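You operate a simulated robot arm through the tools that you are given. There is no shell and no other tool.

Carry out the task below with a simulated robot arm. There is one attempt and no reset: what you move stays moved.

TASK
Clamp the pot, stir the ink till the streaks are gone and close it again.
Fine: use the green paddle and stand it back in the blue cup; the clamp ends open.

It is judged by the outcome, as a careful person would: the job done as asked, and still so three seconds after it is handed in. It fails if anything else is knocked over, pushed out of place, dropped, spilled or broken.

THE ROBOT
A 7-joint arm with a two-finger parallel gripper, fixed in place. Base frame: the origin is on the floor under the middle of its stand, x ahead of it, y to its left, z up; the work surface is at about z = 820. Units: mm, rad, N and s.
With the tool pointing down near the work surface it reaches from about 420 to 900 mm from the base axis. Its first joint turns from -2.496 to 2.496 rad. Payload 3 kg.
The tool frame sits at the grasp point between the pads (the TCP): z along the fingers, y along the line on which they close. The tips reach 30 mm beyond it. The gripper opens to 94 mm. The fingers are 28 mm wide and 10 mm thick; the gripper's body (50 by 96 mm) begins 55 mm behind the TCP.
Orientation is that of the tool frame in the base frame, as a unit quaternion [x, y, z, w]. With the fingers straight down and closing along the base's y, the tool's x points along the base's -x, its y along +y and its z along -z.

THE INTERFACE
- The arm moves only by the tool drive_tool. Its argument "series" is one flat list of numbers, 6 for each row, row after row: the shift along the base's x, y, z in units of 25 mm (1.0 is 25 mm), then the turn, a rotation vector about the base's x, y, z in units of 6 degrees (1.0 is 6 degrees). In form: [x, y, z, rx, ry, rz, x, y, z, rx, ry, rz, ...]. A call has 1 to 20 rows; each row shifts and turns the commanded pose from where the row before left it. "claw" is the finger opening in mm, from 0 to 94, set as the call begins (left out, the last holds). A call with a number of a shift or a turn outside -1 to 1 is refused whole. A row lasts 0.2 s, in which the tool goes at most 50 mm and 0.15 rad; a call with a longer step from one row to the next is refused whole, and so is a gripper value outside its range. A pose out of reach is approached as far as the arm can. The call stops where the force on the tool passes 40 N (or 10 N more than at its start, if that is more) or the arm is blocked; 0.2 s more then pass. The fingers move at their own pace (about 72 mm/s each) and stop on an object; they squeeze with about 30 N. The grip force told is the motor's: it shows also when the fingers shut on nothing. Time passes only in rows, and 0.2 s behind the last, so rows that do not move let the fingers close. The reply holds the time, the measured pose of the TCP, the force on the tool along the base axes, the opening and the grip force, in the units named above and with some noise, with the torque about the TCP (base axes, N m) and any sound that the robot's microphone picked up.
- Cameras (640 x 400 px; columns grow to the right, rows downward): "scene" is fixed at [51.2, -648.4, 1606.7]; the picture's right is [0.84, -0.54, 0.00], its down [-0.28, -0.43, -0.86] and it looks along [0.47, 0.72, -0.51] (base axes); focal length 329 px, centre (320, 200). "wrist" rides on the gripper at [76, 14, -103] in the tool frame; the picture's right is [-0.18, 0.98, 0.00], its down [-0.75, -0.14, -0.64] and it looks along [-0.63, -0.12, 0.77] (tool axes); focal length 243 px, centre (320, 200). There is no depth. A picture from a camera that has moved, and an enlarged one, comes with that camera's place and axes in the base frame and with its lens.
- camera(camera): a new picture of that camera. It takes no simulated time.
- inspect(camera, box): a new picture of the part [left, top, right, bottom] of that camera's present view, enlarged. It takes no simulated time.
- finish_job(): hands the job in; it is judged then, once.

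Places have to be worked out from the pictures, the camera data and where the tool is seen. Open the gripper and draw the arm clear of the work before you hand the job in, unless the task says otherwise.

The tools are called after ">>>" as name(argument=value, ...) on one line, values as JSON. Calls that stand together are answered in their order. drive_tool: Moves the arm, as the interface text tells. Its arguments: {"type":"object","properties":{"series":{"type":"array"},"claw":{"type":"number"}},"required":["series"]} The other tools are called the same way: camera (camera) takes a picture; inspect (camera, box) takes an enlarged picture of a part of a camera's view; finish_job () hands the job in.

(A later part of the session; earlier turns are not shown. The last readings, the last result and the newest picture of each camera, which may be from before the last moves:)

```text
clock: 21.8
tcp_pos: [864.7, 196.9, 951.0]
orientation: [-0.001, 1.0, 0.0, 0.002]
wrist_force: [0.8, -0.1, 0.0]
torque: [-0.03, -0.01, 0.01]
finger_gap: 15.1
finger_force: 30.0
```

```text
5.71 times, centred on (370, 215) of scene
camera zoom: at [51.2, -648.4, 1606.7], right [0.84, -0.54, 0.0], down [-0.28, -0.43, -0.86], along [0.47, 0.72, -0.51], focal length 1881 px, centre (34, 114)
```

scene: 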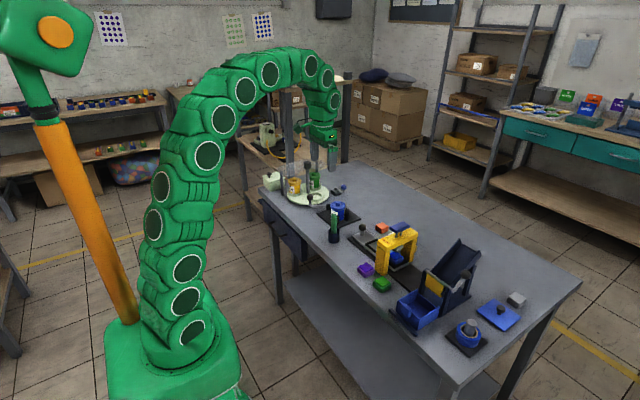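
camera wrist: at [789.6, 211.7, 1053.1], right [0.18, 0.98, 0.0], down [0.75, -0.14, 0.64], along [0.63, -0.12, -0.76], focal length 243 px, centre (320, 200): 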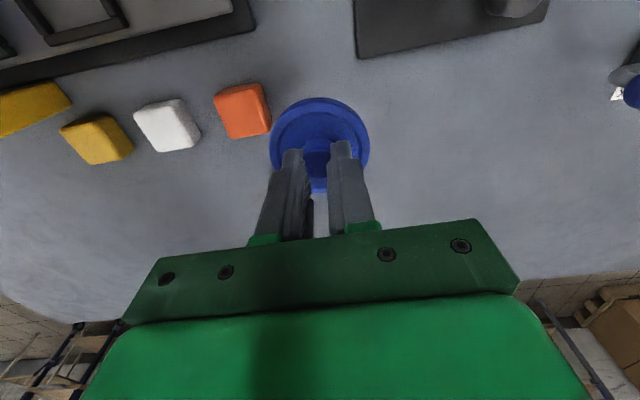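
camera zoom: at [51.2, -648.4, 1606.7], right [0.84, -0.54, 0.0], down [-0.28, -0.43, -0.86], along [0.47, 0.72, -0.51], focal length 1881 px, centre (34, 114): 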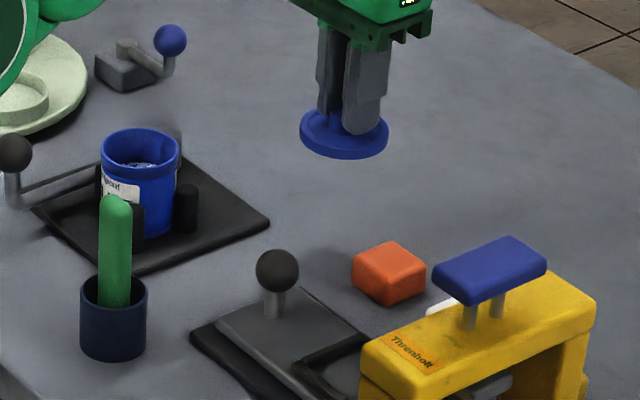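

The spot below is clear: about 10–14 mm to both the orange block and the plate's corner after a 3 mm shift in +y. I lower the lid towards the table.

>>> drive_tool(series=[0, 0.12, -0.6, 0, 0, 0, 0, 0, -0.7, 0, 0, 0, 0, 0, -0.7, 0, 0, 0, 0, 0, -0.6, 0, 0, 0])

>>> inspect(camera="scene", box=[350, 190, 410, 235])

>>> camera(camera="wrist")

```text
clock: 22.8
tcp_pos: [865.8, 200.6, 884.2]
orientation: [0.0, 1.0, 0.001, 0.002]
wrist_force: [0.4, -0.2, -0.1]
torque: [0.0, -0.01, 0.01]
finger_gap: 15.2
finger_force: 30.1
```

```text
8.89 times, centred on (380, 212) of scene
camera zoom: at [51.2, -648.4, 1606.7], right [0.84, -0.54, 0.0], down [-0.28, -0.43, -0.86], along [0.47, 0.72, -0.51], focal length 2926 px, centre (-213, 89)
```

zoom: 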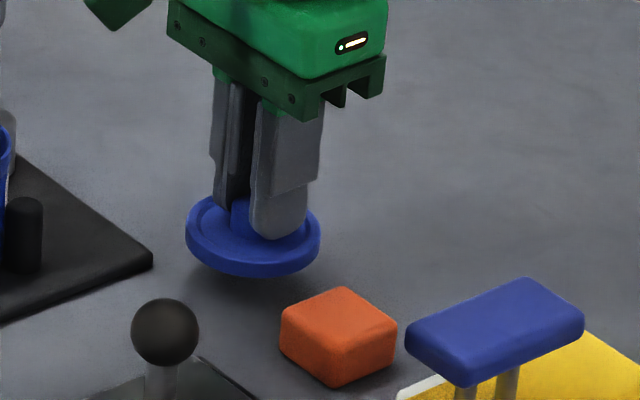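

```text
taken
camera wrist: at [790.3, 215.1, 986.6], right [0.18, 0.98, 0.0], down [0.75, -0.14, 0.65], along [0.63, -0.12, -0.76], focal length 243 px, centre (320, 200)
```

wrist: 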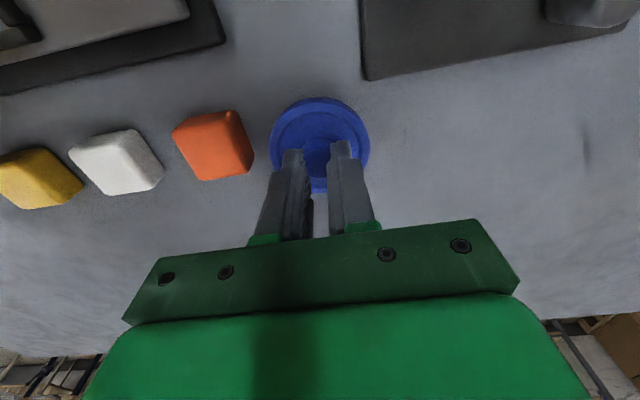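

The lid hovers a bit above the table. I keep lowering in small steps until I feel contact.

>>> drive_tool(series=[0, 0, -0.16, 0, 0, 0, 0, 0, -0.16, 0, 0, 0, 0, 0, -0.08, 0, 0, 0, 0, 0, -0.08, 0, 0, 0])

>>> inspect(camera="scene", box=[350, 190, 410, 235])

```text
clock: 23.8
tcp_pos: [864.7, 201.8, 873.0]
orientation: [0.0, 1.0, 0.001, 0.002]
wrist_force: [0.8, -0.3, 0.4]
torque: [0.0, -0.01, -0.01]
finger_gap: 15.1
finger_force: 30.4
```

```text
8.89 times, centred on (380, 212) of scene
camera zoom: at [51.2, -648.4, 1606.7], right [0.84, -0.54, 0.0], down [-0.28, -0.43, -0.86], along [0.47, 0.72, -0.51], focal length 2926 px, centre (-213, 89)
```

zoom: 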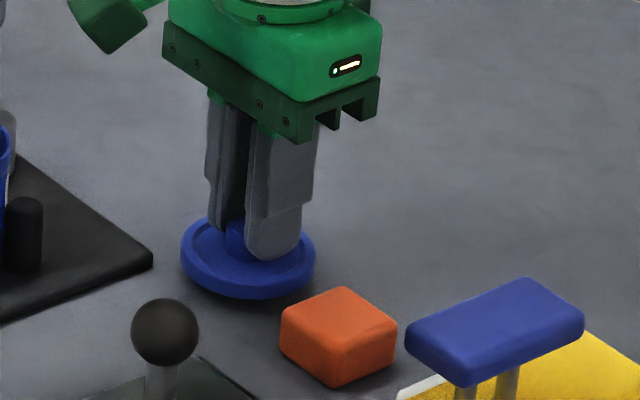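

The lid is very close to the table but no contact force yet. I continue down in 1.5–2 mm steps.

>>> drive_tool(series=[0, 0, -0.08, 0, 0, 0, 0, 0, -0.08, 0, 0, 0, 0, 0, 0, 0, 0, 0])

>>> inspect(camera="scene", box=[350, 190, 410, 235])

```text
clock: 24.6
tcp_pos: [864.3, 200.2, 868.9]
orientation: [0.0, 1.0, 0.001, 0.001]
wrist_force: [0.4, 0.0, 0.1]
torque: [0.05, 0.0, 0.0]
finger_gap: 15.0
finger_force: 29.7
```

```text
8.89 times, centred on (380, 212) of scene
camera zoom: at [51.2, -648.4, 1606.7], right [0.84, -0.54, 0.0], down [-0.28, -0.43, -0.86], along [0.47, 0.72, -0.51], focal length 2926 px, centre (-213, 89)
```

zoom: 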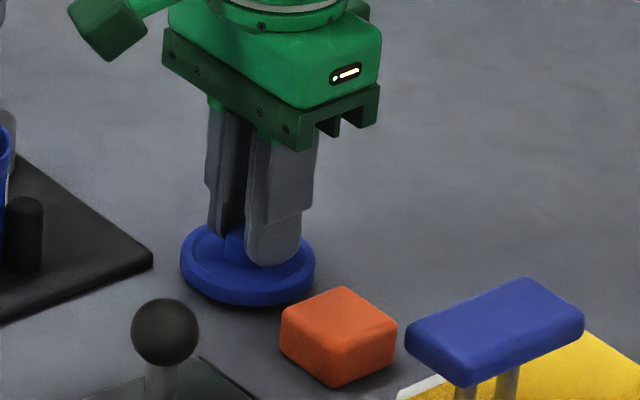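

Still no contact; I continue down a couple more mm.

>>> drive_tool(series=[0, 0, -0.06, 0, 0, 0, 0, 0, -0.06, 0, 0, 0])

>>> drive_tool(series=[0, 0, -0.06, 0, 0, 0, 0, 0, 0, 0, 0, 0])

```text
clock: 25.2
tcp_pos: [864.2, 200.7, 863.9]
orientation: [0.0, 1.0, 0.0, 0.001]
wrist_force: [0.3, -0.6, -0.7]
torque: [-0.01, 0.04, 0.02]
finger_gap: 15.1
finger_force: 29.9
```

```text
clock: 25.8
tcp_pos: [863.6, 200.9, 864.5]
orientation: [0.0, 1.0, 0.001, 0.002]
wrist_force: [-0.2, 0.3, 0.4]
torque: [-0.02, 0.03, -0.01]
finger_gap: 15.1
finger_force: 30.2
```

No contact yet at z≈864; I go down further in 1 mm steps.

>>> drive_tool(series=[0, 0, -0.06, 0, 0, 0, 0, 0, -0.04, 0, 0, 0, 0, 0, 0, 0, 0, 0])

>>> inspect(camera="scene", box=[355, 200, 395, 230])

>>> inspect(camera="wrist", box=[230, 80, 400, 210])

```text
clock: 26.6
tcp_pos: [864.1, 200.0, 861.9]
orientation: [-0.001, 1.0, 0.001, 0.002]
wrist_force: [0.3, -0.3, 3.2]
torque: [-0.15, 0.08, 0.07]
finger_gap: 15.3
finger_force: 30.2
```

```text
13.33 times, centred on (375, 215) of scene
camera zoom: at [51.2, -648.4, 1606.7], right [0.84, -0.54, 0.0], down [-0.28, -0.43, -0.86], along [0.47, 0.72, -0.51], focal length 4389 px, centre (-413, 0)
```

zoom: 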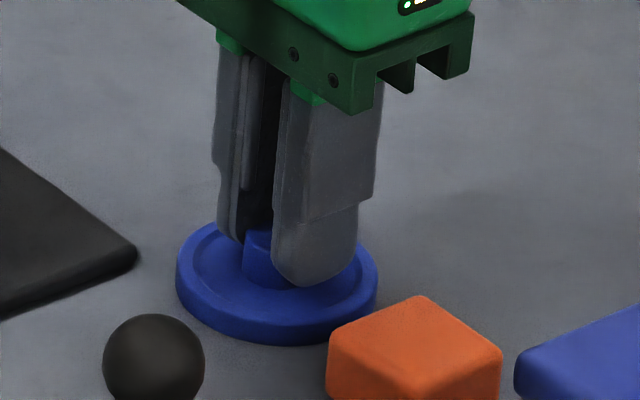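

```text
3.08 times, centred on (315, 145) of wrist
camera zoom: at [789.0, 215.4, 964.3], right [0.18, 0.98, 0.0], down [0.75, -0.14, 0.64], along [0.63, -0.12, -0.76], focal length 746 px, centre (335, 369)
```

zoom: 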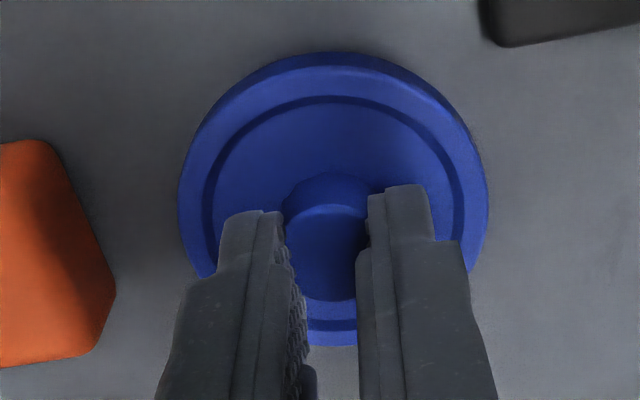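

Contact at z≈862 (3 N): the lid rests on the table. I open the fingers a little and rise straight up.

>>> drive_tool(series=[0, 0, 0, 0, 0, 0, 0, 0, 0, 0, 0, 0], claw=30)

>>> drive_tool(series=[0, 0, 0.2, 0, 0, 0, 0, 0, 0.6, 0, 0, 0, 0, 0, 0.8, 0, 0, 0, 0, 0, 0.8, 0, 0, 0, 0, 0, 0.8, 0, 0, 0, 0, 0, 0.8, 0, 0, 0, 0, 0, 0.8, 0, 0, 0])

>>> camera(camera="wrist")

>>> inspect(camera="scene", box=[320, 180, 420, 250])

```text
clock: 27.2
tcp_pos: [864.6, 199.8, 859.5]
orientation: [0.0, 1.0, 0.001, 0.002]
wrist_force: [1.0, -0.4, -0.5]
torque: [-0.01, 0.01, 0.01]
finger_gap: 30.1
finger_force: 0.1
```

```text
clock: 28.8
tcp_pos: [865.1, 201.0, 981.8]
orientation: [0.0, 1.0, 0.001, 0.001]
wrist_force: [0.1, -0.5, 0.0]
torque: [0.01, -0.03, 0.02]
finger_gap: 30.0
finger_force: 0.0
```

```text
taken
camera wrist: at [789.1, 216.0, 1084.0], right [0.18, 0.98, 0.0], down [0.75, -0.14, 0.64], along [0.63, -0.12, -0.77], focal length 243 px, centre (320, 200)
```

wrist: 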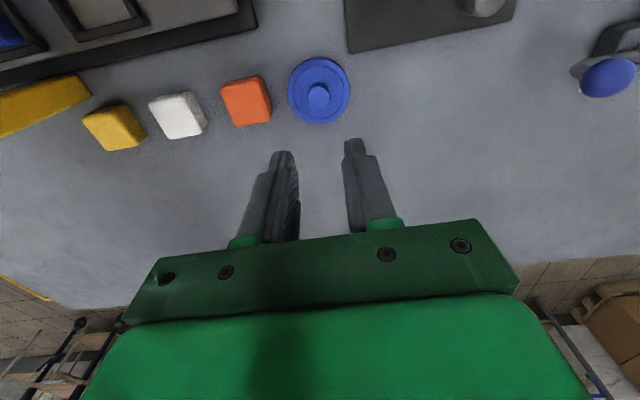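

```text
5.71 times, centred on (370, 215) of scene
camera zoom: at [51.2, -648.4, 1606.7], right [0.84, -0.54, 0.0], down [-0.28, -0.43, -0.86], along [0.47, 0.72, -0.51], focal length 1881 px, centre (34, 114)
```

zoom: 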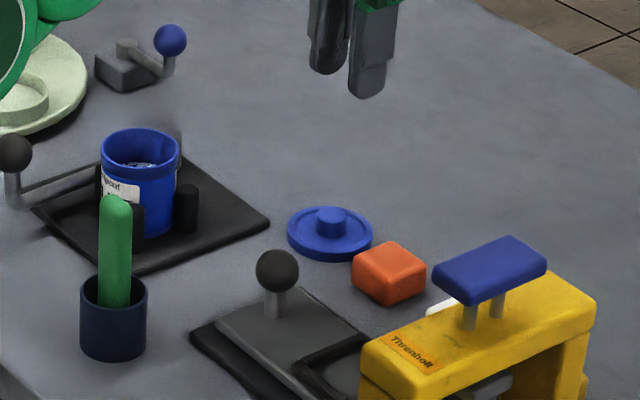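

The lid lies flat and clear. Now I move back over toward the cup to see how the green paddle stands, keeping well above everything.

>>> drive_tool(series=[-0.5, 0, 0.9, 0, 0, 0, -0.96, 0, 0.2, 0, 0, 0, -0.96, 0, 0, 0, 0, 0, -0.96, 0, 0, 0, 0, 0, -0.96, 0, 0, 0, 0, 0, -0.96, 0, 0, 0, 0, 0, -0.96, 0, 0, 0, 0, 0, -0.96, 0, 0, 0, 0, 0, -0.96, 0, 0, 0, 0, 0, -0.96, 0, 0, 0, 0, 0, -0.96, 0, 0, 0, 0, 0, -0.5, 0, 0, 0, 0, 0])

>>> camera(camera="wrist")

>>> inspect(camera="scene", box=[315, 200, 355, 250])

```text
clock: 31.4
tcp_pos: [600.6, 199.4, 1009.5]
orientation: [0.0, 1.0, 0.001, 0.001]
wrist_force: [0.1, 0.3, -0.2]
torque: [0.0, 0.0, -0.02]
finger_gap: 30.0
finger_force: 0.1
```

```text
taken
camera wrist: at [524.5, 214.6, 1111.9], right [0.18, 0.98, 0.0], down [0.75, -0.14, 0.64], along [0.63, -0.12, -0.77], focal length 243 px, centre (320, 200)
```

wrist: 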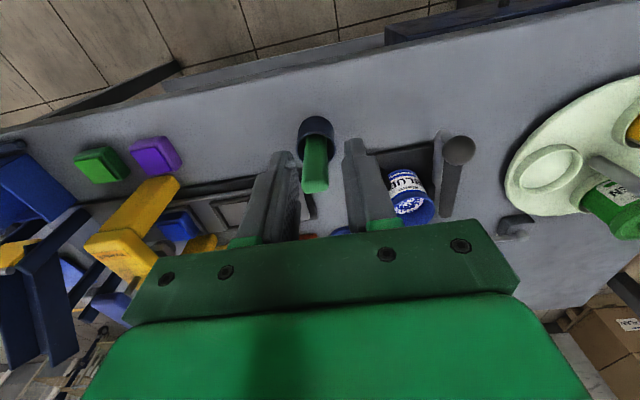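

```text
8.00 times, centred on (335, 225) of scene
camera zoom: at [51.2, -648.4, 1606.7], right [0.84, -0.54, 0.0], down [-0.28, -0.43, -0.86], along [0.47, 0.72, -0.51], focal length 2634 px, centre (200, 0)
```

zoom: 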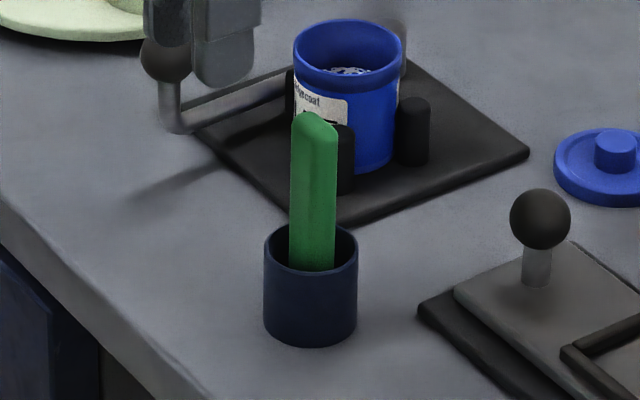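

>>> inspect(camera="wrist", box=[280, 100, 360, 210])

>>> inspect(camera="scene", box=[325, 207, 350, 247])

```text
3.64 times, centred on (320, 155) of wrist
camera zoom: at [524.5, 214.6, 1111.9], right [0.18, 0.98, 0.0], down [0.75, -0.14, 0.64], along [0.63, -0.12, -0.77], focal length 882 px, centre (320, 364)
```

zoom: 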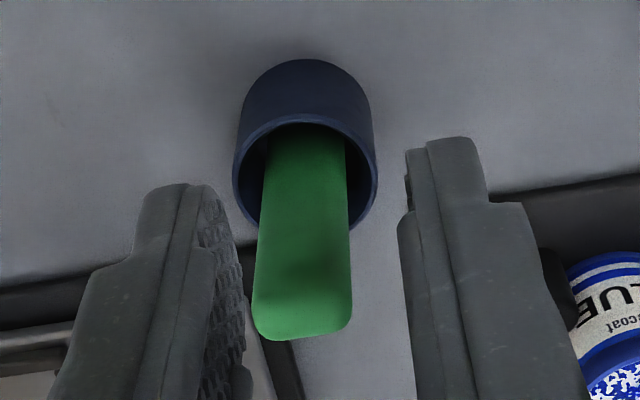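

```text
10.00 times, centred on (338, 227) of scene
camera zoom: at [51.2, -648.4, 1606.7], right [0.84, -0.54, 0.0], down [-0.28, -0.43, -0.86], along [0.47, 0.72, -0.51], focal length 3292 px, centre (145, -70)
```

zoom: 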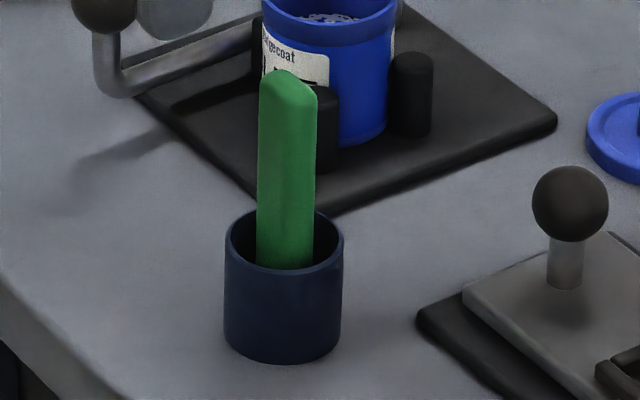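

The paddle stands upright, centred in the cup at about (656, 185.5), top z≈934, about 25 mm wide along y and 10 mm thick along x. I rotate the gripper 90° so it will close along x on the paddle's flat faces.

>>> drive_tool(series=[0, 0, 0, 0, 0, 1, 0, 0, 0, 0, 0, 1, 0, 0, 0, 0, 0, 1, 0, 0, 0, 0, 0, 1, 0, 0, 0, 0, 0, 1, 0, 0, 0, 0, 0, 1, 0, 0, 0, 0, 0, 1, 0, 0, 0, 0, 0, 1, 0, 0, 0, 0, 0, 1, 0, 0, 0, 0, 0, 1, 0, 0, 0, 0, 0, 1, 0, 0, 0, 0, 0, 1, 0, 0, 0, 0, 0, 1, 0, 0, 0, 0, 0, 1, 0, 0, 0, 0, 0, 1], claw=44)

>>> camera(camera="wrist")

```text
clock: 34.6
tcp_pos: [598.3, 200.9, 1010.4]
orientation: [0.708, -0.707, -0.002, -0.002]
wrist_force: [-0.4, 0.1, 0.9]
torque: [-0.05, 0.02, -0.03]
finger_gap: 44.0
finger_force: 0.1
```

```text
taken
camera wrist: at [586.3, 125.2, 1111.9], right [-0.98, 0.18, 0.0], down [0.14, 0.75, 0.64], along [0.12, 0.63, -0.76], focal length 243 px, centre (320, 200)
```

wrist: 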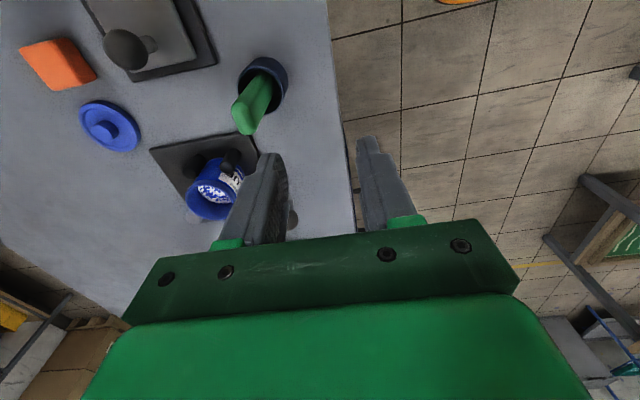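

The rotation worked. I move over the paddle and check the alignment before descending.

>>> drive_tool(series=[0.77, -0.2, 0, 0, 0, 0, 0.77, -0.2, 0, 0, 0, 0, 0.77, -0.2, 0, 0, 0, 0, 0, 0, -0.6, 0, 0, 0])

>>> camera(camera="wrist")

>>> inspect(camera="scene", box=[305, 180, 365, 250])

```text
clock: 35.6
tcp_pos: [656.3, 185.8, 991.5]
orientation: [-0.707, 0.707, 0.002, 0.0]
wrist_force: [0.2, 0.4, 0.7]
torque: [0.01, 0.01, 0.02]
finger_gap: 44.3
finger_force: 0.1
```

```text
taken
camera wrist: at [643.8, 110.0, 1095.8], right [-0.98, 0.18, 0.0], down [0.14, 0.75, 0.64], along [0.12, 0.63, -0.77], focal length 243 px, centre (320, 200)
```

wrist: 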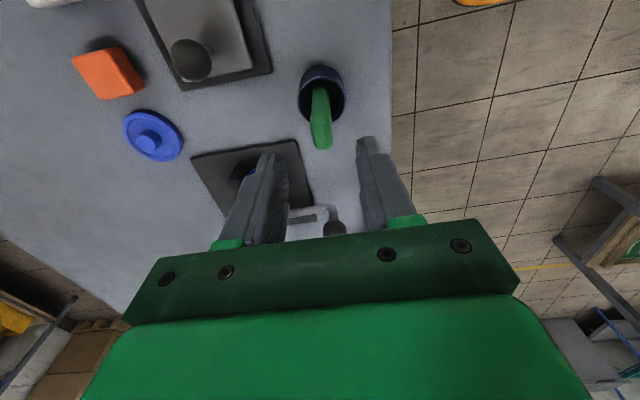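

```text
5.71 times, centred on (335, 215) of scene
camera zoom: at [51.2, -648.4, 1606.7], right [0.84, -0.54, 0.0], down [-0.28, -0.43, -0.86], along [0.47, 0.72, -0.51], focal length 1881 px, centre (234, 114)
```

zoom: 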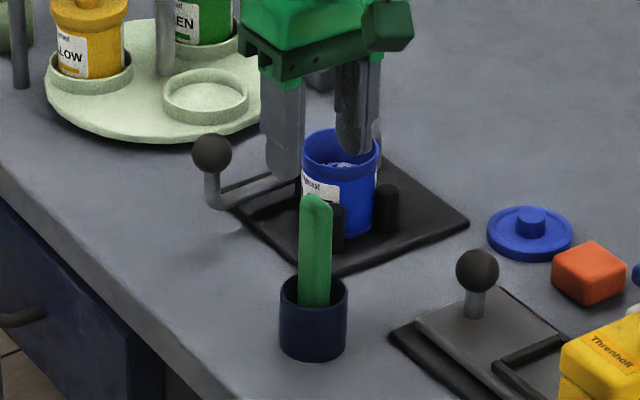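

>>> inspect(camera="wrist", box=[280, 50, 380, 170])

```text
3.33 times, centred on (330, 110) of wrist
camera zoom: at [643.8, 110.0, 1095.8], right [-0.98, 0.18, 0.0], down [0.14, 0.75, 0.64], along [0.12, 0.63, -0.77], focal length 809 px, centre (287, 500)
```

zoom: 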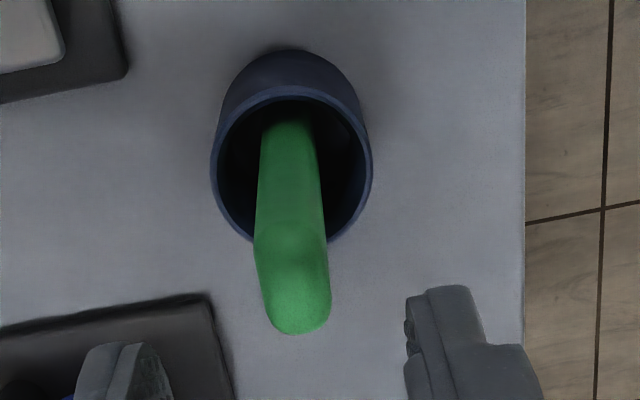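

From this side the paddle's top is at about (656, 184), centred between the fingers. I descend so the pads straddle its upper part (TCP z≈921).

>>> drive_tool(series=[0, -0.04, -0.7, 0, 0, 0, 0, 0, -0.7, 0, 0, 0, 0, 0, -0.7, 0, 0, 0, 0, 0, -0.7, 0, 0, 0])

>>> camera(camera="wrist")

>>> inspect(camera="scene", box=[305, 180, 365, 250])

```text
clock: 36.6
tcp_pos: [658.2, 185.0, 924.0]
orientation: [-0.707, 0.707, 0.002, 0.0]
wrist_force: [-0.5, -0.5, 0.6]
torque: [-0.01, 0.02, -0.02]
finger_gap: 44.0
finger_force: 0.1
```

```text
taken
camera wrist: at [644.4, 108.8, 1026.1], right [-0.98, 0.18, 0.0], down [0.14, 0.75, 0.64], along [0.12, 0.63, -0.76], focal length 243 px, centre (320, 200)
```

wrist: 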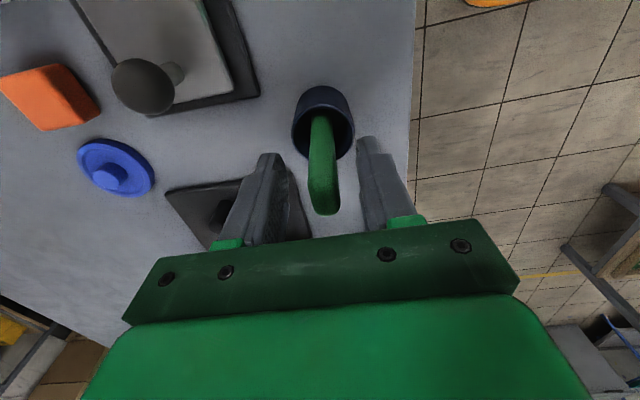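

```text
5.71 times, centred on (335, 215) of scene
camera zoom: at [51.2, -648.4, 1606.7], right [0.84, -0.54, 0.0], down [-0.28, -0.43, -0.86], along [0.47, 0.72, -0.51], focal length 1881 px, centre (234, 114)
```

zoom: 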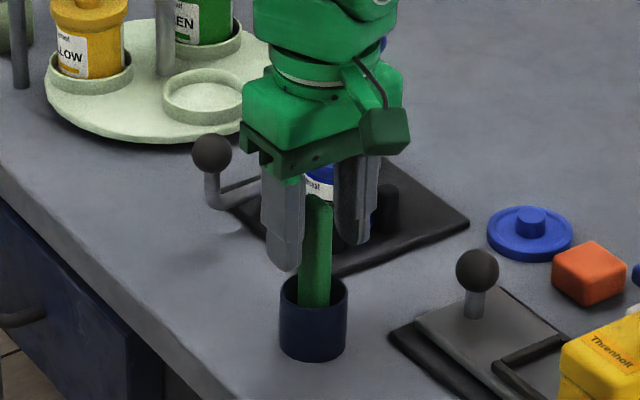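

The paddle is between the fingers with its top about 10 mm above the TCP. I close on its flat faces.

>>> drive_tool(series=[-0.04, 0, 0, 0, 0, 0, 0, 0, 0, 0, 0, 0, 0, 0, 0, 0, 0, 0, 0, 0, 0, 0, 0, 0], claw=2)

>>> camera(camera="wrist")

>>> inspect(camera="scene", box=[305, 180, 365, 250])

```text
clock: 37.6
tcp_pos: [656.8, 184.4, 922.9]
orientation: [0.707, -0.707, -0.002, -0.001]
wrist_force: [0.4, 0.3, 0.7]
torque: [0.06, 0.03, 0.01]
finger_gap: 18.2
finger_force: 30.0
```

```text
taken
camera wrist: at [642.9, 108.6, 1026.3], right [-0.98, 0.18, 0.0], down [0.14, 0.75, 0.64], along [0.12, 0.63, -0.76], focal length 243 px, centre (320, 200)
```

wrist: 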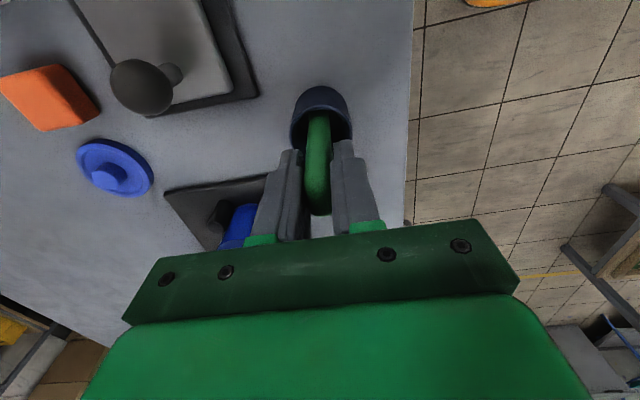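

```text
5.71 times, centred on (335, 215) of scene
camera zoom: at [51.2, -648.4, 1606.7], right [0.84, -0.54, 0.0], down [-0.28, -0.43, -0.86], along [0.47, 0.72, -0.51], focal length 1881 px, centre (234, 114)
```

zoom: 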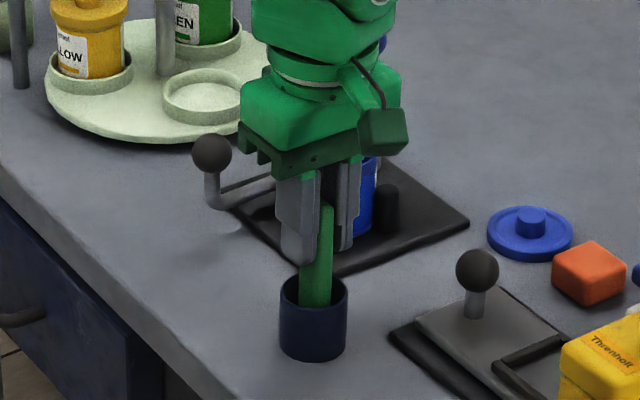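

The gap reads 18 mm, thicker than I expected, so I look closely at how the paddle sits in the grip.

>>> inspect(camera="wrist", box=[270, 80, 370, 230])

>>> inspect(camera="scene", box=[320, 200, 350, 240])

```text
2.67 times, centred on (320, 155) of wrist
camera zoom: at [642.9, 108.6, 1026.3], right [-0.98, 0.18, 0.0], down [0.14, 0.75, 0.64], along [0.12, 0.63, -0.76], focal length 647 px, centre (320, 320)
```

zoom: 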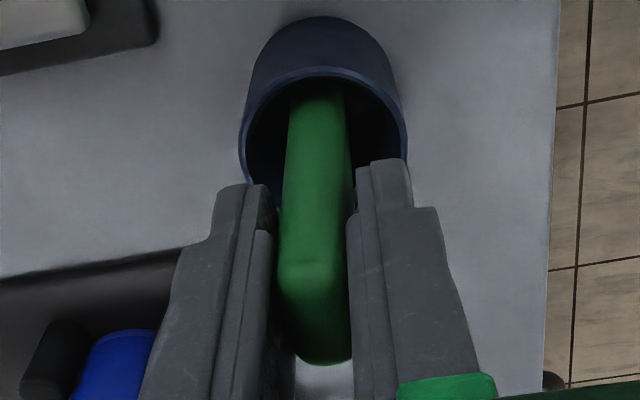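

```text
10.00 times, centred on (335, 220) of scene
camera zoom: at [51.2, -648.4, 1606.7], right [0.84, -0.54, 0.0], down [-0.28, -0.43, -0.86], along [0.47, 0.72, -0.51], focal length 3292 px, centre (170, 0)
```

zoom: 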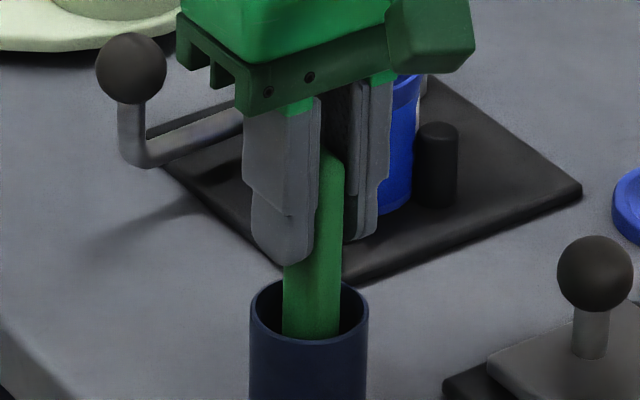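

The fingers hold something at 18 mm with 30 N and no side force. I test the grip with a small lift and look whether the paddle follows.

>>> drive_tool(series=[0, 0, 0.2, 0, 0, 0, 0, 0, 0.2, 0, 0, 0])

>>> inspect(camera="wrist", box=[270, 80, 370, 230])

>>> inspect(camera="scene", box=[320, 200, 350, 240])

```text
clock: 38.2
tcp_pos: [656.4, 185.3, 933.3]
orientation: [-0.707, 0.707, 0.001, 0.0]
wrist_force: [0.3, 0.5, 0.1]
torque: [0.02, 0.01, 0.0]
finger_gap: 18.4
finger_force: 30.2
```

```text
2.67 times, centred on (320, 155) of wrist
camera zoom: at [642.8, 108.4, 1036.5], right [-0.98, 0.18, 0.0], down [0.14, 0.75, 0.64], along [0.12, 0.63, -0.76], focal length 647 px, centre (320, 320)
```

zoom: 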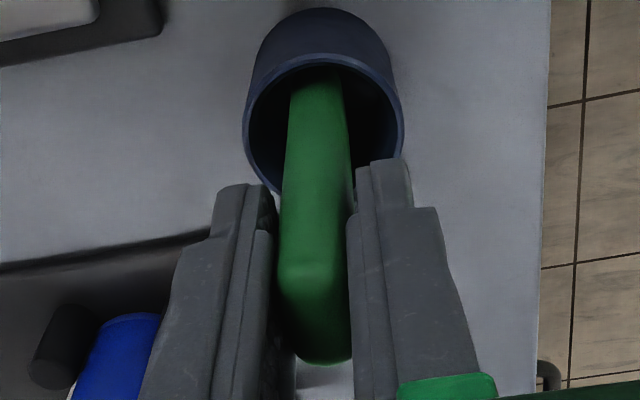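

```text
10.00 times, centred on (335, 220) of scene
camera zoom: at [51.2, -648.4, 1606.7], right [0.84, -0.54, 0.0], down [-0.28, -0.43, -0.86], along [0.47, 0.72, -0.51], focal length 3292 px, centre (170, 0)
```

zoom: 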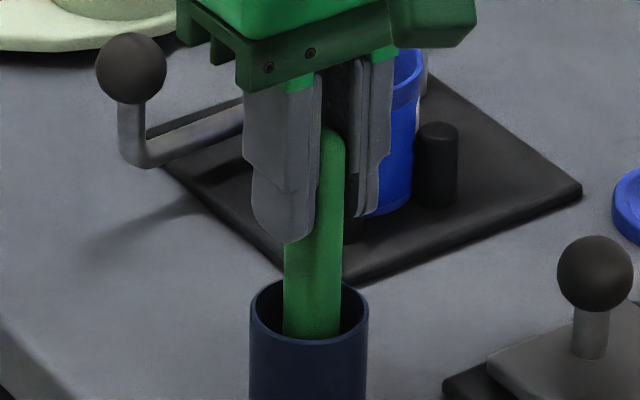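

The paddle moves with the gripper. I lift it straight up out of the cup to z≈1015 and look at its full shape.

>>> drive_tool(series=[0, 0, 0.6, 0, 0, 0, 0, 0, 0.7, 0, 0, 0, 0, 0, 0.7, 0, 0, 0, 0, 0, 0.7, 0, 0, 0, 0, 0, 0.6, 0, 0, 0])

>>> camera(camera="wrist")

>>> inspect(camera="scene", box=[310, 170, 370, 240])

```text
clock: 39.4
tcp_pos: [656.0, 185.3, 1016.1]
orientation: [-0.707, 0.707, 0.002, 0.001]
wrist_force: [0.2, -0.3, -0.9]
torque: [-0.03, -0.06, 0.03]
finger_gap: 18.1
finger_force: 30.7
```

```text
taken
camera wrist: at [642.6, 109.7, 1119.4], right [-0.98, 0.18, 0.0], down [0.14, 0.75, 0.64], along [0.12, 0.63, -0.76], focal length 243 px, centre (320, 200)
```

wrist: 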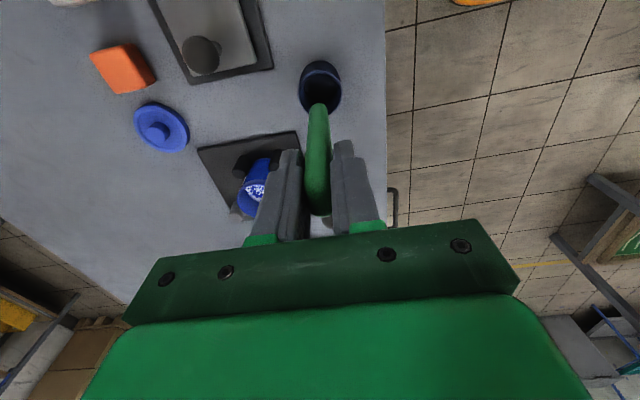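

```text
5.71 times, centred on (340, 205) of scene
camera zoom: at [51.2, -648.4, 1606.7], right [0.84, -0.54, 0.0], down [-0.28, -0.43, -0.86], along [0.47, 0.72, -0.51], focal length 1881 px, centre (206, 171)
```

zoom: 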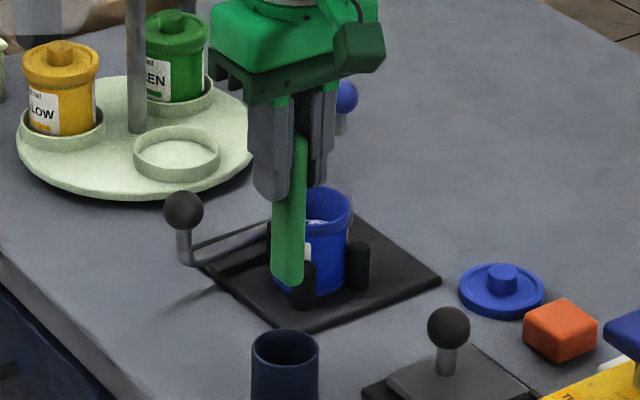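

The paddle is a plain rounded bar, its lower end about 100 mm below the TCP. I carry it over the pot at this height (end ~25 mm above the rim) and look down at the pot.

>>> drive_tool(series=[0.77, 0.81, 0, 0, 0, 0, 0.77, 0.81, 0, 0, 0, 0, 0.77, 0.81, 0, 0, 0, 0, 0.77, 0.81, 0, 0, 0, 0, 0.77, 0.81, 0, 0, 0, 0])

>>> camera(camera="wrist")

>>> inspect(camera="scene", box=[315, 165, 375, 225])

>>> inspect(camera="wrist", box=[250, 70, 380, 230])

```text
clock: 40.6
tcp_pos: [752.1, 285.8, 1016.2]
orientation: [-0.707, 0.707, 0.001, 0.001]
wrist_force: [0.9, 0.7, -1.3]
torque: [0.01, 0.02, 0.01]
finger_gap: 18.2
finger_force: 29.8
```

```text
taken
camera wrist: at [738.7, 210.3, 1119.6], right [-0.98, 0.18, 0.0], down [0.14, 0.75, 0.64], along [0.12, 0.63, -0.77], focal length 243 px, centre (320, 200)
```

wrist: 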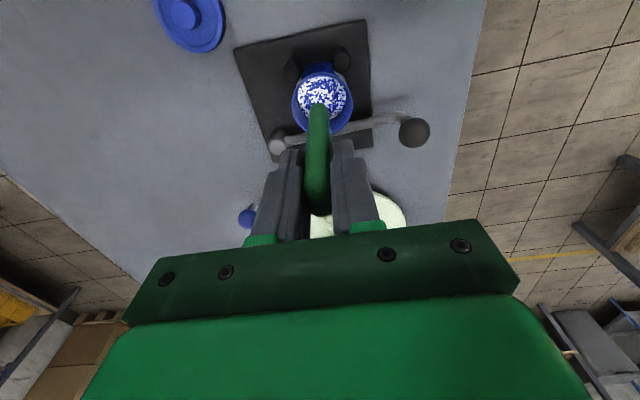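

```text
6.67 times, centred on (345, 195) of scene
camera zoom: at [51.2, -648.4, 1606.7], right [0.84, -0.54, 0.0], down [-0.28, -0.43, -0.86], along [0.47, 0.72, -0.51], focal length 2195 px, centre (153, 233)
```

zoom: 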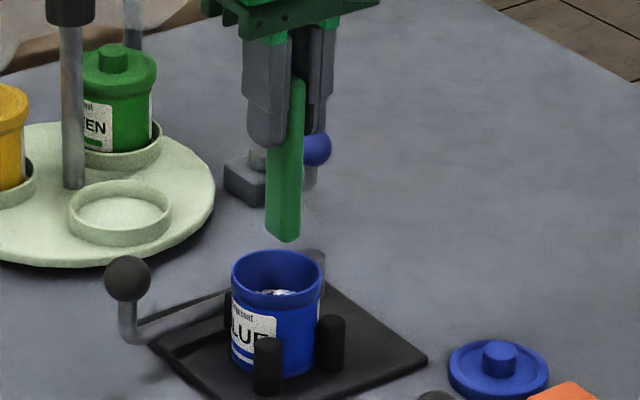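

```text
2.50 times, centred on (315, 150) of wrist
camera zoom: at [738.7, 210.3, 1119.6], right [-0.98, 0.18, 0.0], down [0.14, 0.75, 0.64], along [0.12, 0.63, -0.77], focal length 606 px, centre (332, 325)
```

zoom: 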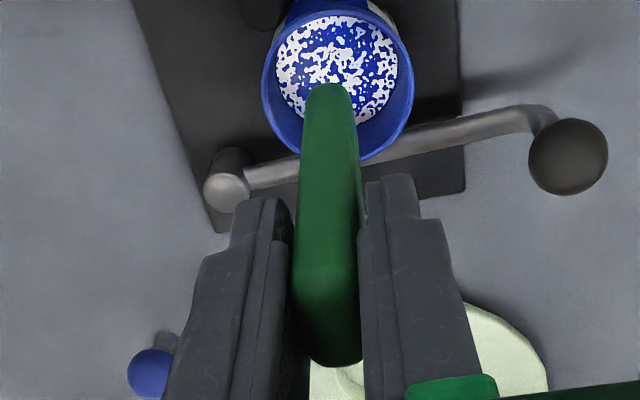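

The ink's surface is heavily speckled. The pot's centre is about (750.5, 287.5), inner radius ~25 mm, so I shift slightly and lower the paddle into it, watching the force.

>>> drive_tool(series=[-0.06, 0.08, -0.2, 0, 0, 0, 0, 0, -0.5, 0, 0, 0, 0, 0, -0.5, 0, 0, 0, 0, 0, -0.5, 0, 0, 0, 0, 0, -0.4, 0, 0, 0])

>>> inspect(camera="wrist", box=[250, 50, 380, 230])

>>> inspect(camera="scene", box=[325, 175, 365, 225])

```text
clock: 41.8
tcp_pos: [749.8, 287.4, 963.7]
orientation: [0.707, -0.707, -0.003, 0.0]
wrist_force: [-0.3, 0.7, 0.4]
torque: [0.02, 0.01, -0.04]
finger_gap: 18.6
finger_force: 30.0
```

```text
2.22 times, centred on (315, 140) of wrist
camera zoom: at [736.7, 211.6, 1066.5], right [-0.98, 0.18, 0.0], down [0.14, 0.75, 0.64], along [0.12, 0.63, -0.76], focal length 539 px, centre (331, 333)
```

zoom: 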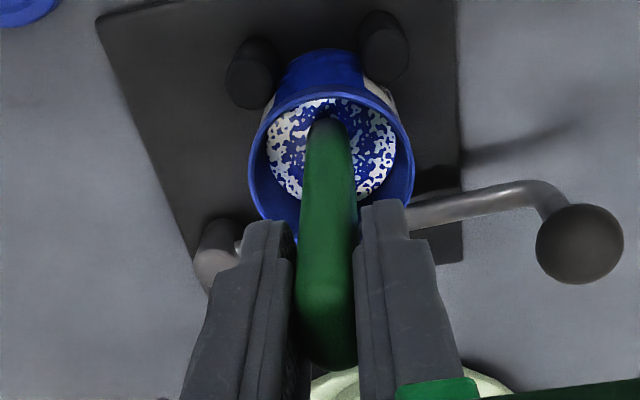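

```text
8.00 times, centred on (345, 200) of scene
camera zoom: at [51.2, -648.4, 1606.7], right [0.84, -0.54, 0.0], down [-0.28, -0.43, -0.86], along [0.47, 0.72, -0.51], focal length 2634 px, centre (120, 200)
```

zoom: 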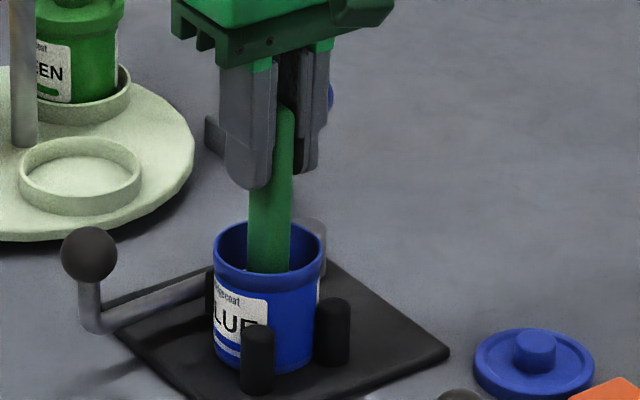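

The paddle is centred in the pot mouth and its tip is at about the ink's level. I lower it slowly further into the ink.

>>> drive_tool(series=[0, 0, -0.2, 0, 0, 0, 0, 0, -0.2, 0, 0, 0, 0, 0, -0.2, 0, 0, 0, 0, 0, -0.2, 0, 0, 0])

>>> inspect(camera="wrist", box=[250, 50, 380, 230])

```text
clock: 42.8
tcp_pos: [749.7, 288.5, 943.0]
orientation: [0.708, -0.707, -0.002, -0.001]
wrist_force: [-0.7, 0.1, -0.5]
torque: [0.02, 0.0, 0.03]
finger_gap: 18.2
finger_force: 30.5
```

```text
2.22 times, centred on (315, 140) of wrist
camera zoom: at [737.0, 212.8, 1046.2], right [-0.98, 0.18, 0.0], down [0.14, 0.75, 0.64], along [0.12, 0.63, -0.77], focal length 539 px, centre (331, 333)
```

zoom: 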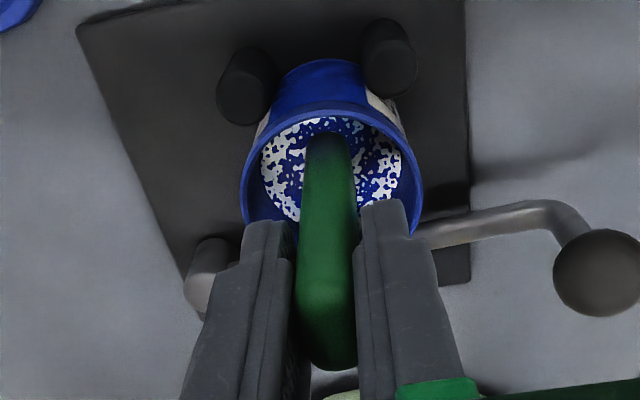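

The paddle is immersed with no contact force. I stir one gentle ellipse (±10 mm in x, ±7 mm in y) and look.

>>> drive_tool(series=[0.2, 0, 0, 0, 0, 0, 0.2, 0, 0, 0, 0, 0, -0.0536, 0.14, 0, 0, 0, 0, -0.1464, 0.1025, 0, 0, 0, 0, -0.2, 0.0375, 0, 0, 0, 0, -0.2, -0.0375, 0, 0, 0, 0, -0.1464, -0.1025, 0, 0, 0, 0, -0.0536, -0.14, 0, 0, 0, 0, 0.0536, -0.14, 0, 0, 0, 0, 0.1464, -0.1025, 0, 0, 0, 0, 0.2, -0.0375, 0, 0, 0, 0, 0.2, 0.0375, 0, 0, 0, 0, 0.1464, 0.1025, 0, 0, 0, 0, 0.0536, 0.14, 0, 0, 0, 0])

>>> inspect(camera="wrist", box=[250, 50, 380, 230])

>>> inspect(camera="scene", box=[325, 175, 365, 225])

```text
clock: 45.8
tcp_pos: [760.5, 289.8, 944.7]
orientation: [-0.707, 0.707, 0.001, 0.002]
wrist_force: [-0.4, 0.6, -0.7]
torque: [-0.02, 0.02, 0.0]
finger_gap: 18.5
finger_force: 30.1
```

```text
2.22 times, centred on (315, 140) of wrist
camera zoom: at [747.9, 212.4, 1047.7], right [-0.98, 0.18, 0.0], down [0.14, 0.75, 0.65], along [0.12, 0.63, -0.76], focal length 539 px, centre (331, 333)
```

zoom: 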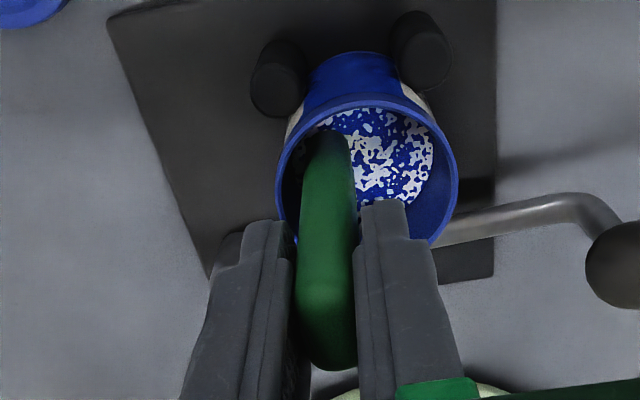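

```text
8.00 times, centred on (345, 200) of scene
camera zoom: at [51.2, -648.4, 1606.7], right [0.84, -0.54, 0.0], down [-0.28, -0.43, -0.86], along [0.47, 0.72, -0.51], focal length 2634 px, centre (120, 200)
```

zoom: 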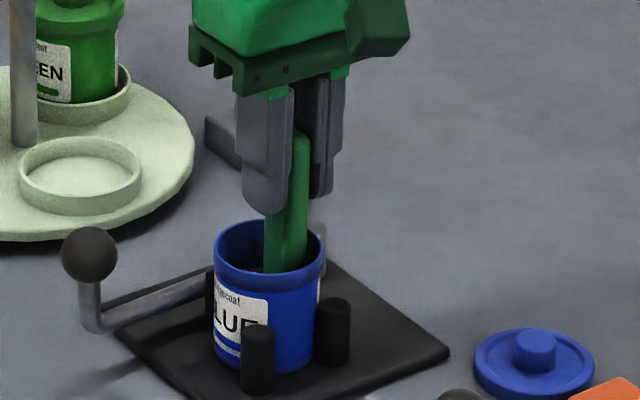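

The streaks thin out slowly and there is no wall contact. I continue with two faster revolutions.

>>> drive_tool(series=[-0.0936, 0.18, 0, 0, 0, 0, -0.2368, 0.0956, 0, 0, 0, 0, -0.2696, -0.0332, 0, 0, 0, 0, -0.176, -0.1468, 0, 0, 0, 0, 0, -0.1912, 0, 0, 0, 0, 0.176, -0.1468, 0, 0, 0, 0, 0.2696, -0.0332, 0, 0, 0, 0, 0.2368, 0.0956, 0, 0, 0, 0, 0.0936, 0.18, 0, 0, 0, 0, -0.0936, 0.18, 0, 0, 0, 0, -0.2368, 0.0956, 0, 0, 0, 0, -0.2696, -0.0332, 0, 0, 0, 0, -0.176, -0.1468, 0, 0, 0, 0, 0, -0.1912, 0, 0, 0, 0, 0.176, -0.1468, 0, 0, 0, 0, 0.2696, -0.0332, 0, 0, 0, 0, 0.2368, 0.0956, 0, 0, 0, 0, 0.0936, 0.18, 0, 0, 0, 0])

>>> inspect(camera="wrist", box=[250, 50, 380, 230])

```text
clock: 49.6
tcp_pos: [760.6, 288.5, 944.5]
orientation: [-0.707, 0.708, 0.002, 0.001]
wrist_force: [-0.3, -0.7, 0.1]
torque: [0.0, 0.0, 0.02]
finger_gap: 18.5
finger_force: 30.1
```

```text
2.22 times, centred on (315, 140) of wrist
camera zoom: at [747.7, 212.1, 1047.2], right [-0.98, 0.18, 0.0], down [0.14, 0.75, 0.65], along [0.12, 0.63, -0.76], focal length 539 px, centre (331, 333)
```

zoom: 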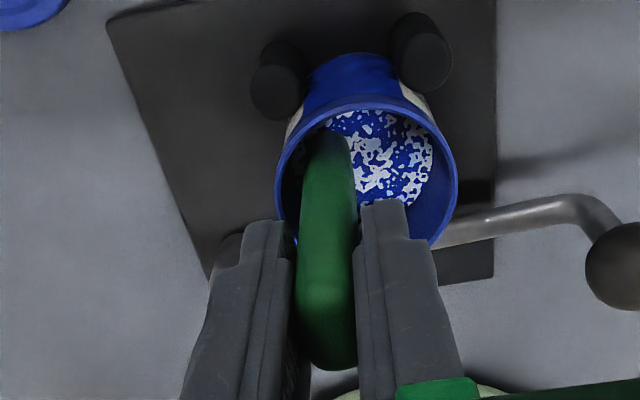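

The change is hard to judge; I enlarge the ink itself to compare.

>>> inspect(camera="wrist", box=[300, 85, 350, 150])

>>> inspect(camera="scene", box=[335, 198, 355, 213])

```text
6.15 times, centred on (325, 118) of wrist
camera zoom: at [747.7, 212.1, 1047.2], right [-0.98, 0.18, 0.0], down [0.14, 0.75, 0.65], along [0.12, 0.63, -0.76], focal length 1493 px, centre (289, 708)
```

zoom: 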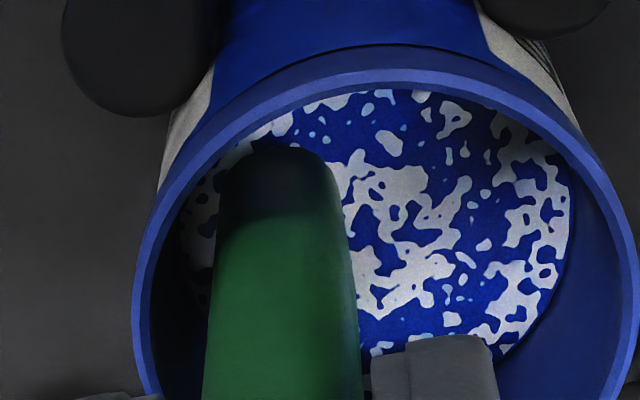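

```text
16.00 times, centred on (345, 206) of scene
camera zoom: at [51.2, -648.4, 1606.7], right [0.84, -0.54, 0.0], down [-0.28, -0.43, -0.86], along [0.47, 0.72, -0.51], focal length 5267 px, centre (-80, 112)
```

zoom: 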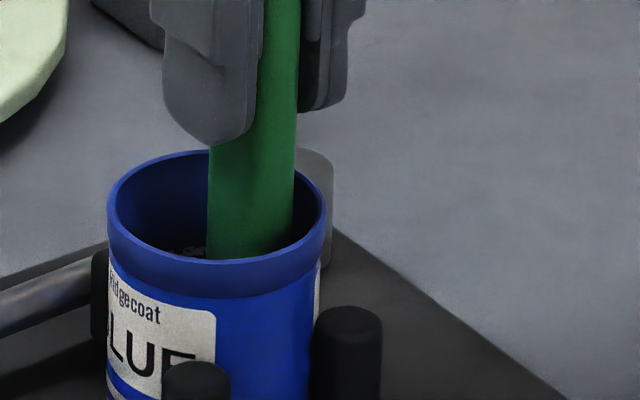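

White patches remain about as bright, though a bit sparser. I go 4 mm deeper and stir three brisker revolutions.

>>> drive_tool(series=[0, 0, -0.16, 0, 0, 0, -0.2, 0.2425, 0, 0, 0, 0, -0.4, 0, 0, 0, 0, 0, -0.2, -0.2425, 0, 0, 0, 0, 0.2, -0.2425, 0, 0, 0, 0, 0.4, 0, 0, 0, 0, 0, 0.2, 0.2425, 0, 0, 0, 0, -0.2, 0.2425, 0, 0, 0, 0, -0.4, 0, 0, 0, 0, 0, -0.2, -0.2425, 0, 0, 0, 0, 0.2, -0.2425, 0, 0, 0, 0, 0.4, 0, 0, 0, 0, 0, 0.2, 0.2425, 0, 0, 0, 0, -0.2, 0.2425, 0, 0, 0, 0, -0.4, 0, 0, 0, 0, 0, -0.2, -0.2425, 0, 0, 0, 0, 0.2, -0.2425, 0, 0, 0, 0, 0.4, 0, 0, 0, 0, 0, 0.2, 0.2425, 0, 0, 0, 0])

>>> inspect(camera="wrist", box=[300, 85, 350, 150])

```text
clock: 53.6
tcp_pos: [760.6, 287.6, 940.9]
orientation: [0.707, -0.707, 0.0, -0.002]
wrist_force: [-0.2, -0.3, -0.8]
torque: [-0.02, 0.0, 0.03]
finger_gap: 18.4
finger_force: 29.8
```

```text
6.15 times, centred on (325, 118) of wrist
camera zoom: at [748.0, 211.2, 1043.7], right [-0.98, 0.18, 0.0], down [0.14, 0.75, 0.65], along [0.12, 0.63, -0.76], focal length 1493 px, centre (289, 708)
```

zoom: 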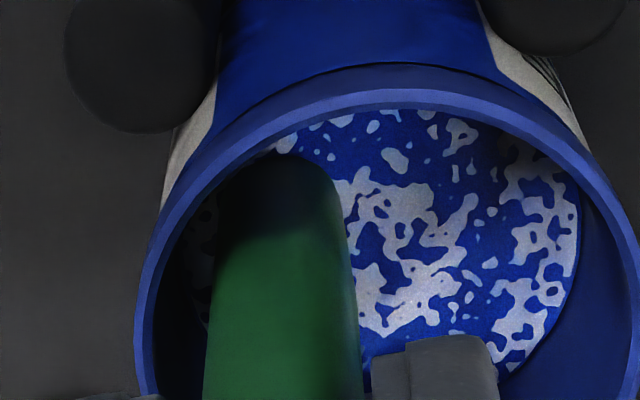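

The pattern is the same but the whites look slightly duller, so mixing is progressing slowly. I lower a few mm more, checking for the floor, then stir longer.

>>> drive_tool(series=[0, 0, -0.1, 0, 0, 0, 0, 0, -0.1, 0, 0, 0, -0.2, 0.2425, 0, 0, 0, 0, -0.4, 0, 0, 0, 0, 0, -0.2, -0.2425, 0, 0, 0, 0, 0.2, -0.2425, 0, 0, 0, 0, 0.4, 0, 0, 0, 0, 0, 0.2, 0.2425, 0, 0, 0, 0, -0.2, 0.2425, 0, 0, 0, 0, -0.4, 0, 0, 0, 0, 0, -0.2, -0.2425, 0, 0, 0, 0, 0.2, -0.2425, 0, 0, 0, 0, 0.4, 0, 0, 0, 0, 0, 0.2, 0.2425, 0, 0, 0, 0, -0.2, 0.2425, 0, 0, 0, 0, -0.4, 0, 0, 0, 0, 0, -0.2, -0.2425, 0, 0, 0, 0, 0.2, -0.2425, 0, 0, 0, 0, 0.4, 0, 0, 0, 0, 0, 0.2, 0.2425, 0, 0, 0, 0])

>>> inspect(camera="wrist", box=[300, 85, 350, 150])

```text
clock: 57.8
tcp_pos: [761.3, 288.4, 937.3]
orientation: [-0.707, 0.707, 0.001, 0.001]
wrist_force: [-0.4, 0.2, -0.3]
torque: [0.04, 0.02, 0.01]
finger_gap: 18.4
finger_force: 30.0
```

```text
6.15 times, centred on (325, 118) of wrist
camera zoom: at [748.2, 212.3, 1037.9], right [-0.98, 0.18, 0.0], down [0.14, 0.75, 0.65], along [0.12, 0.63, -0.76], focal length 1493 px, centre (289, 708)
```

zoom: 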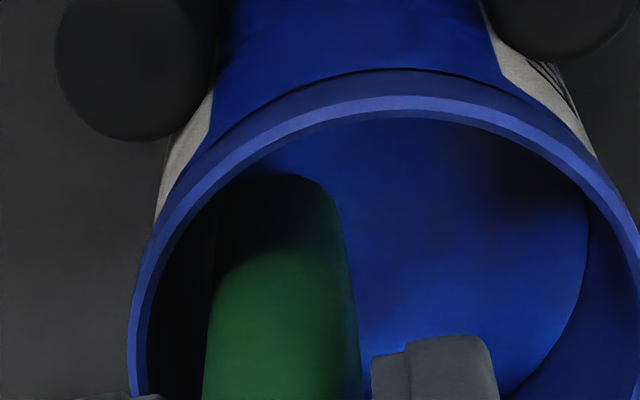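

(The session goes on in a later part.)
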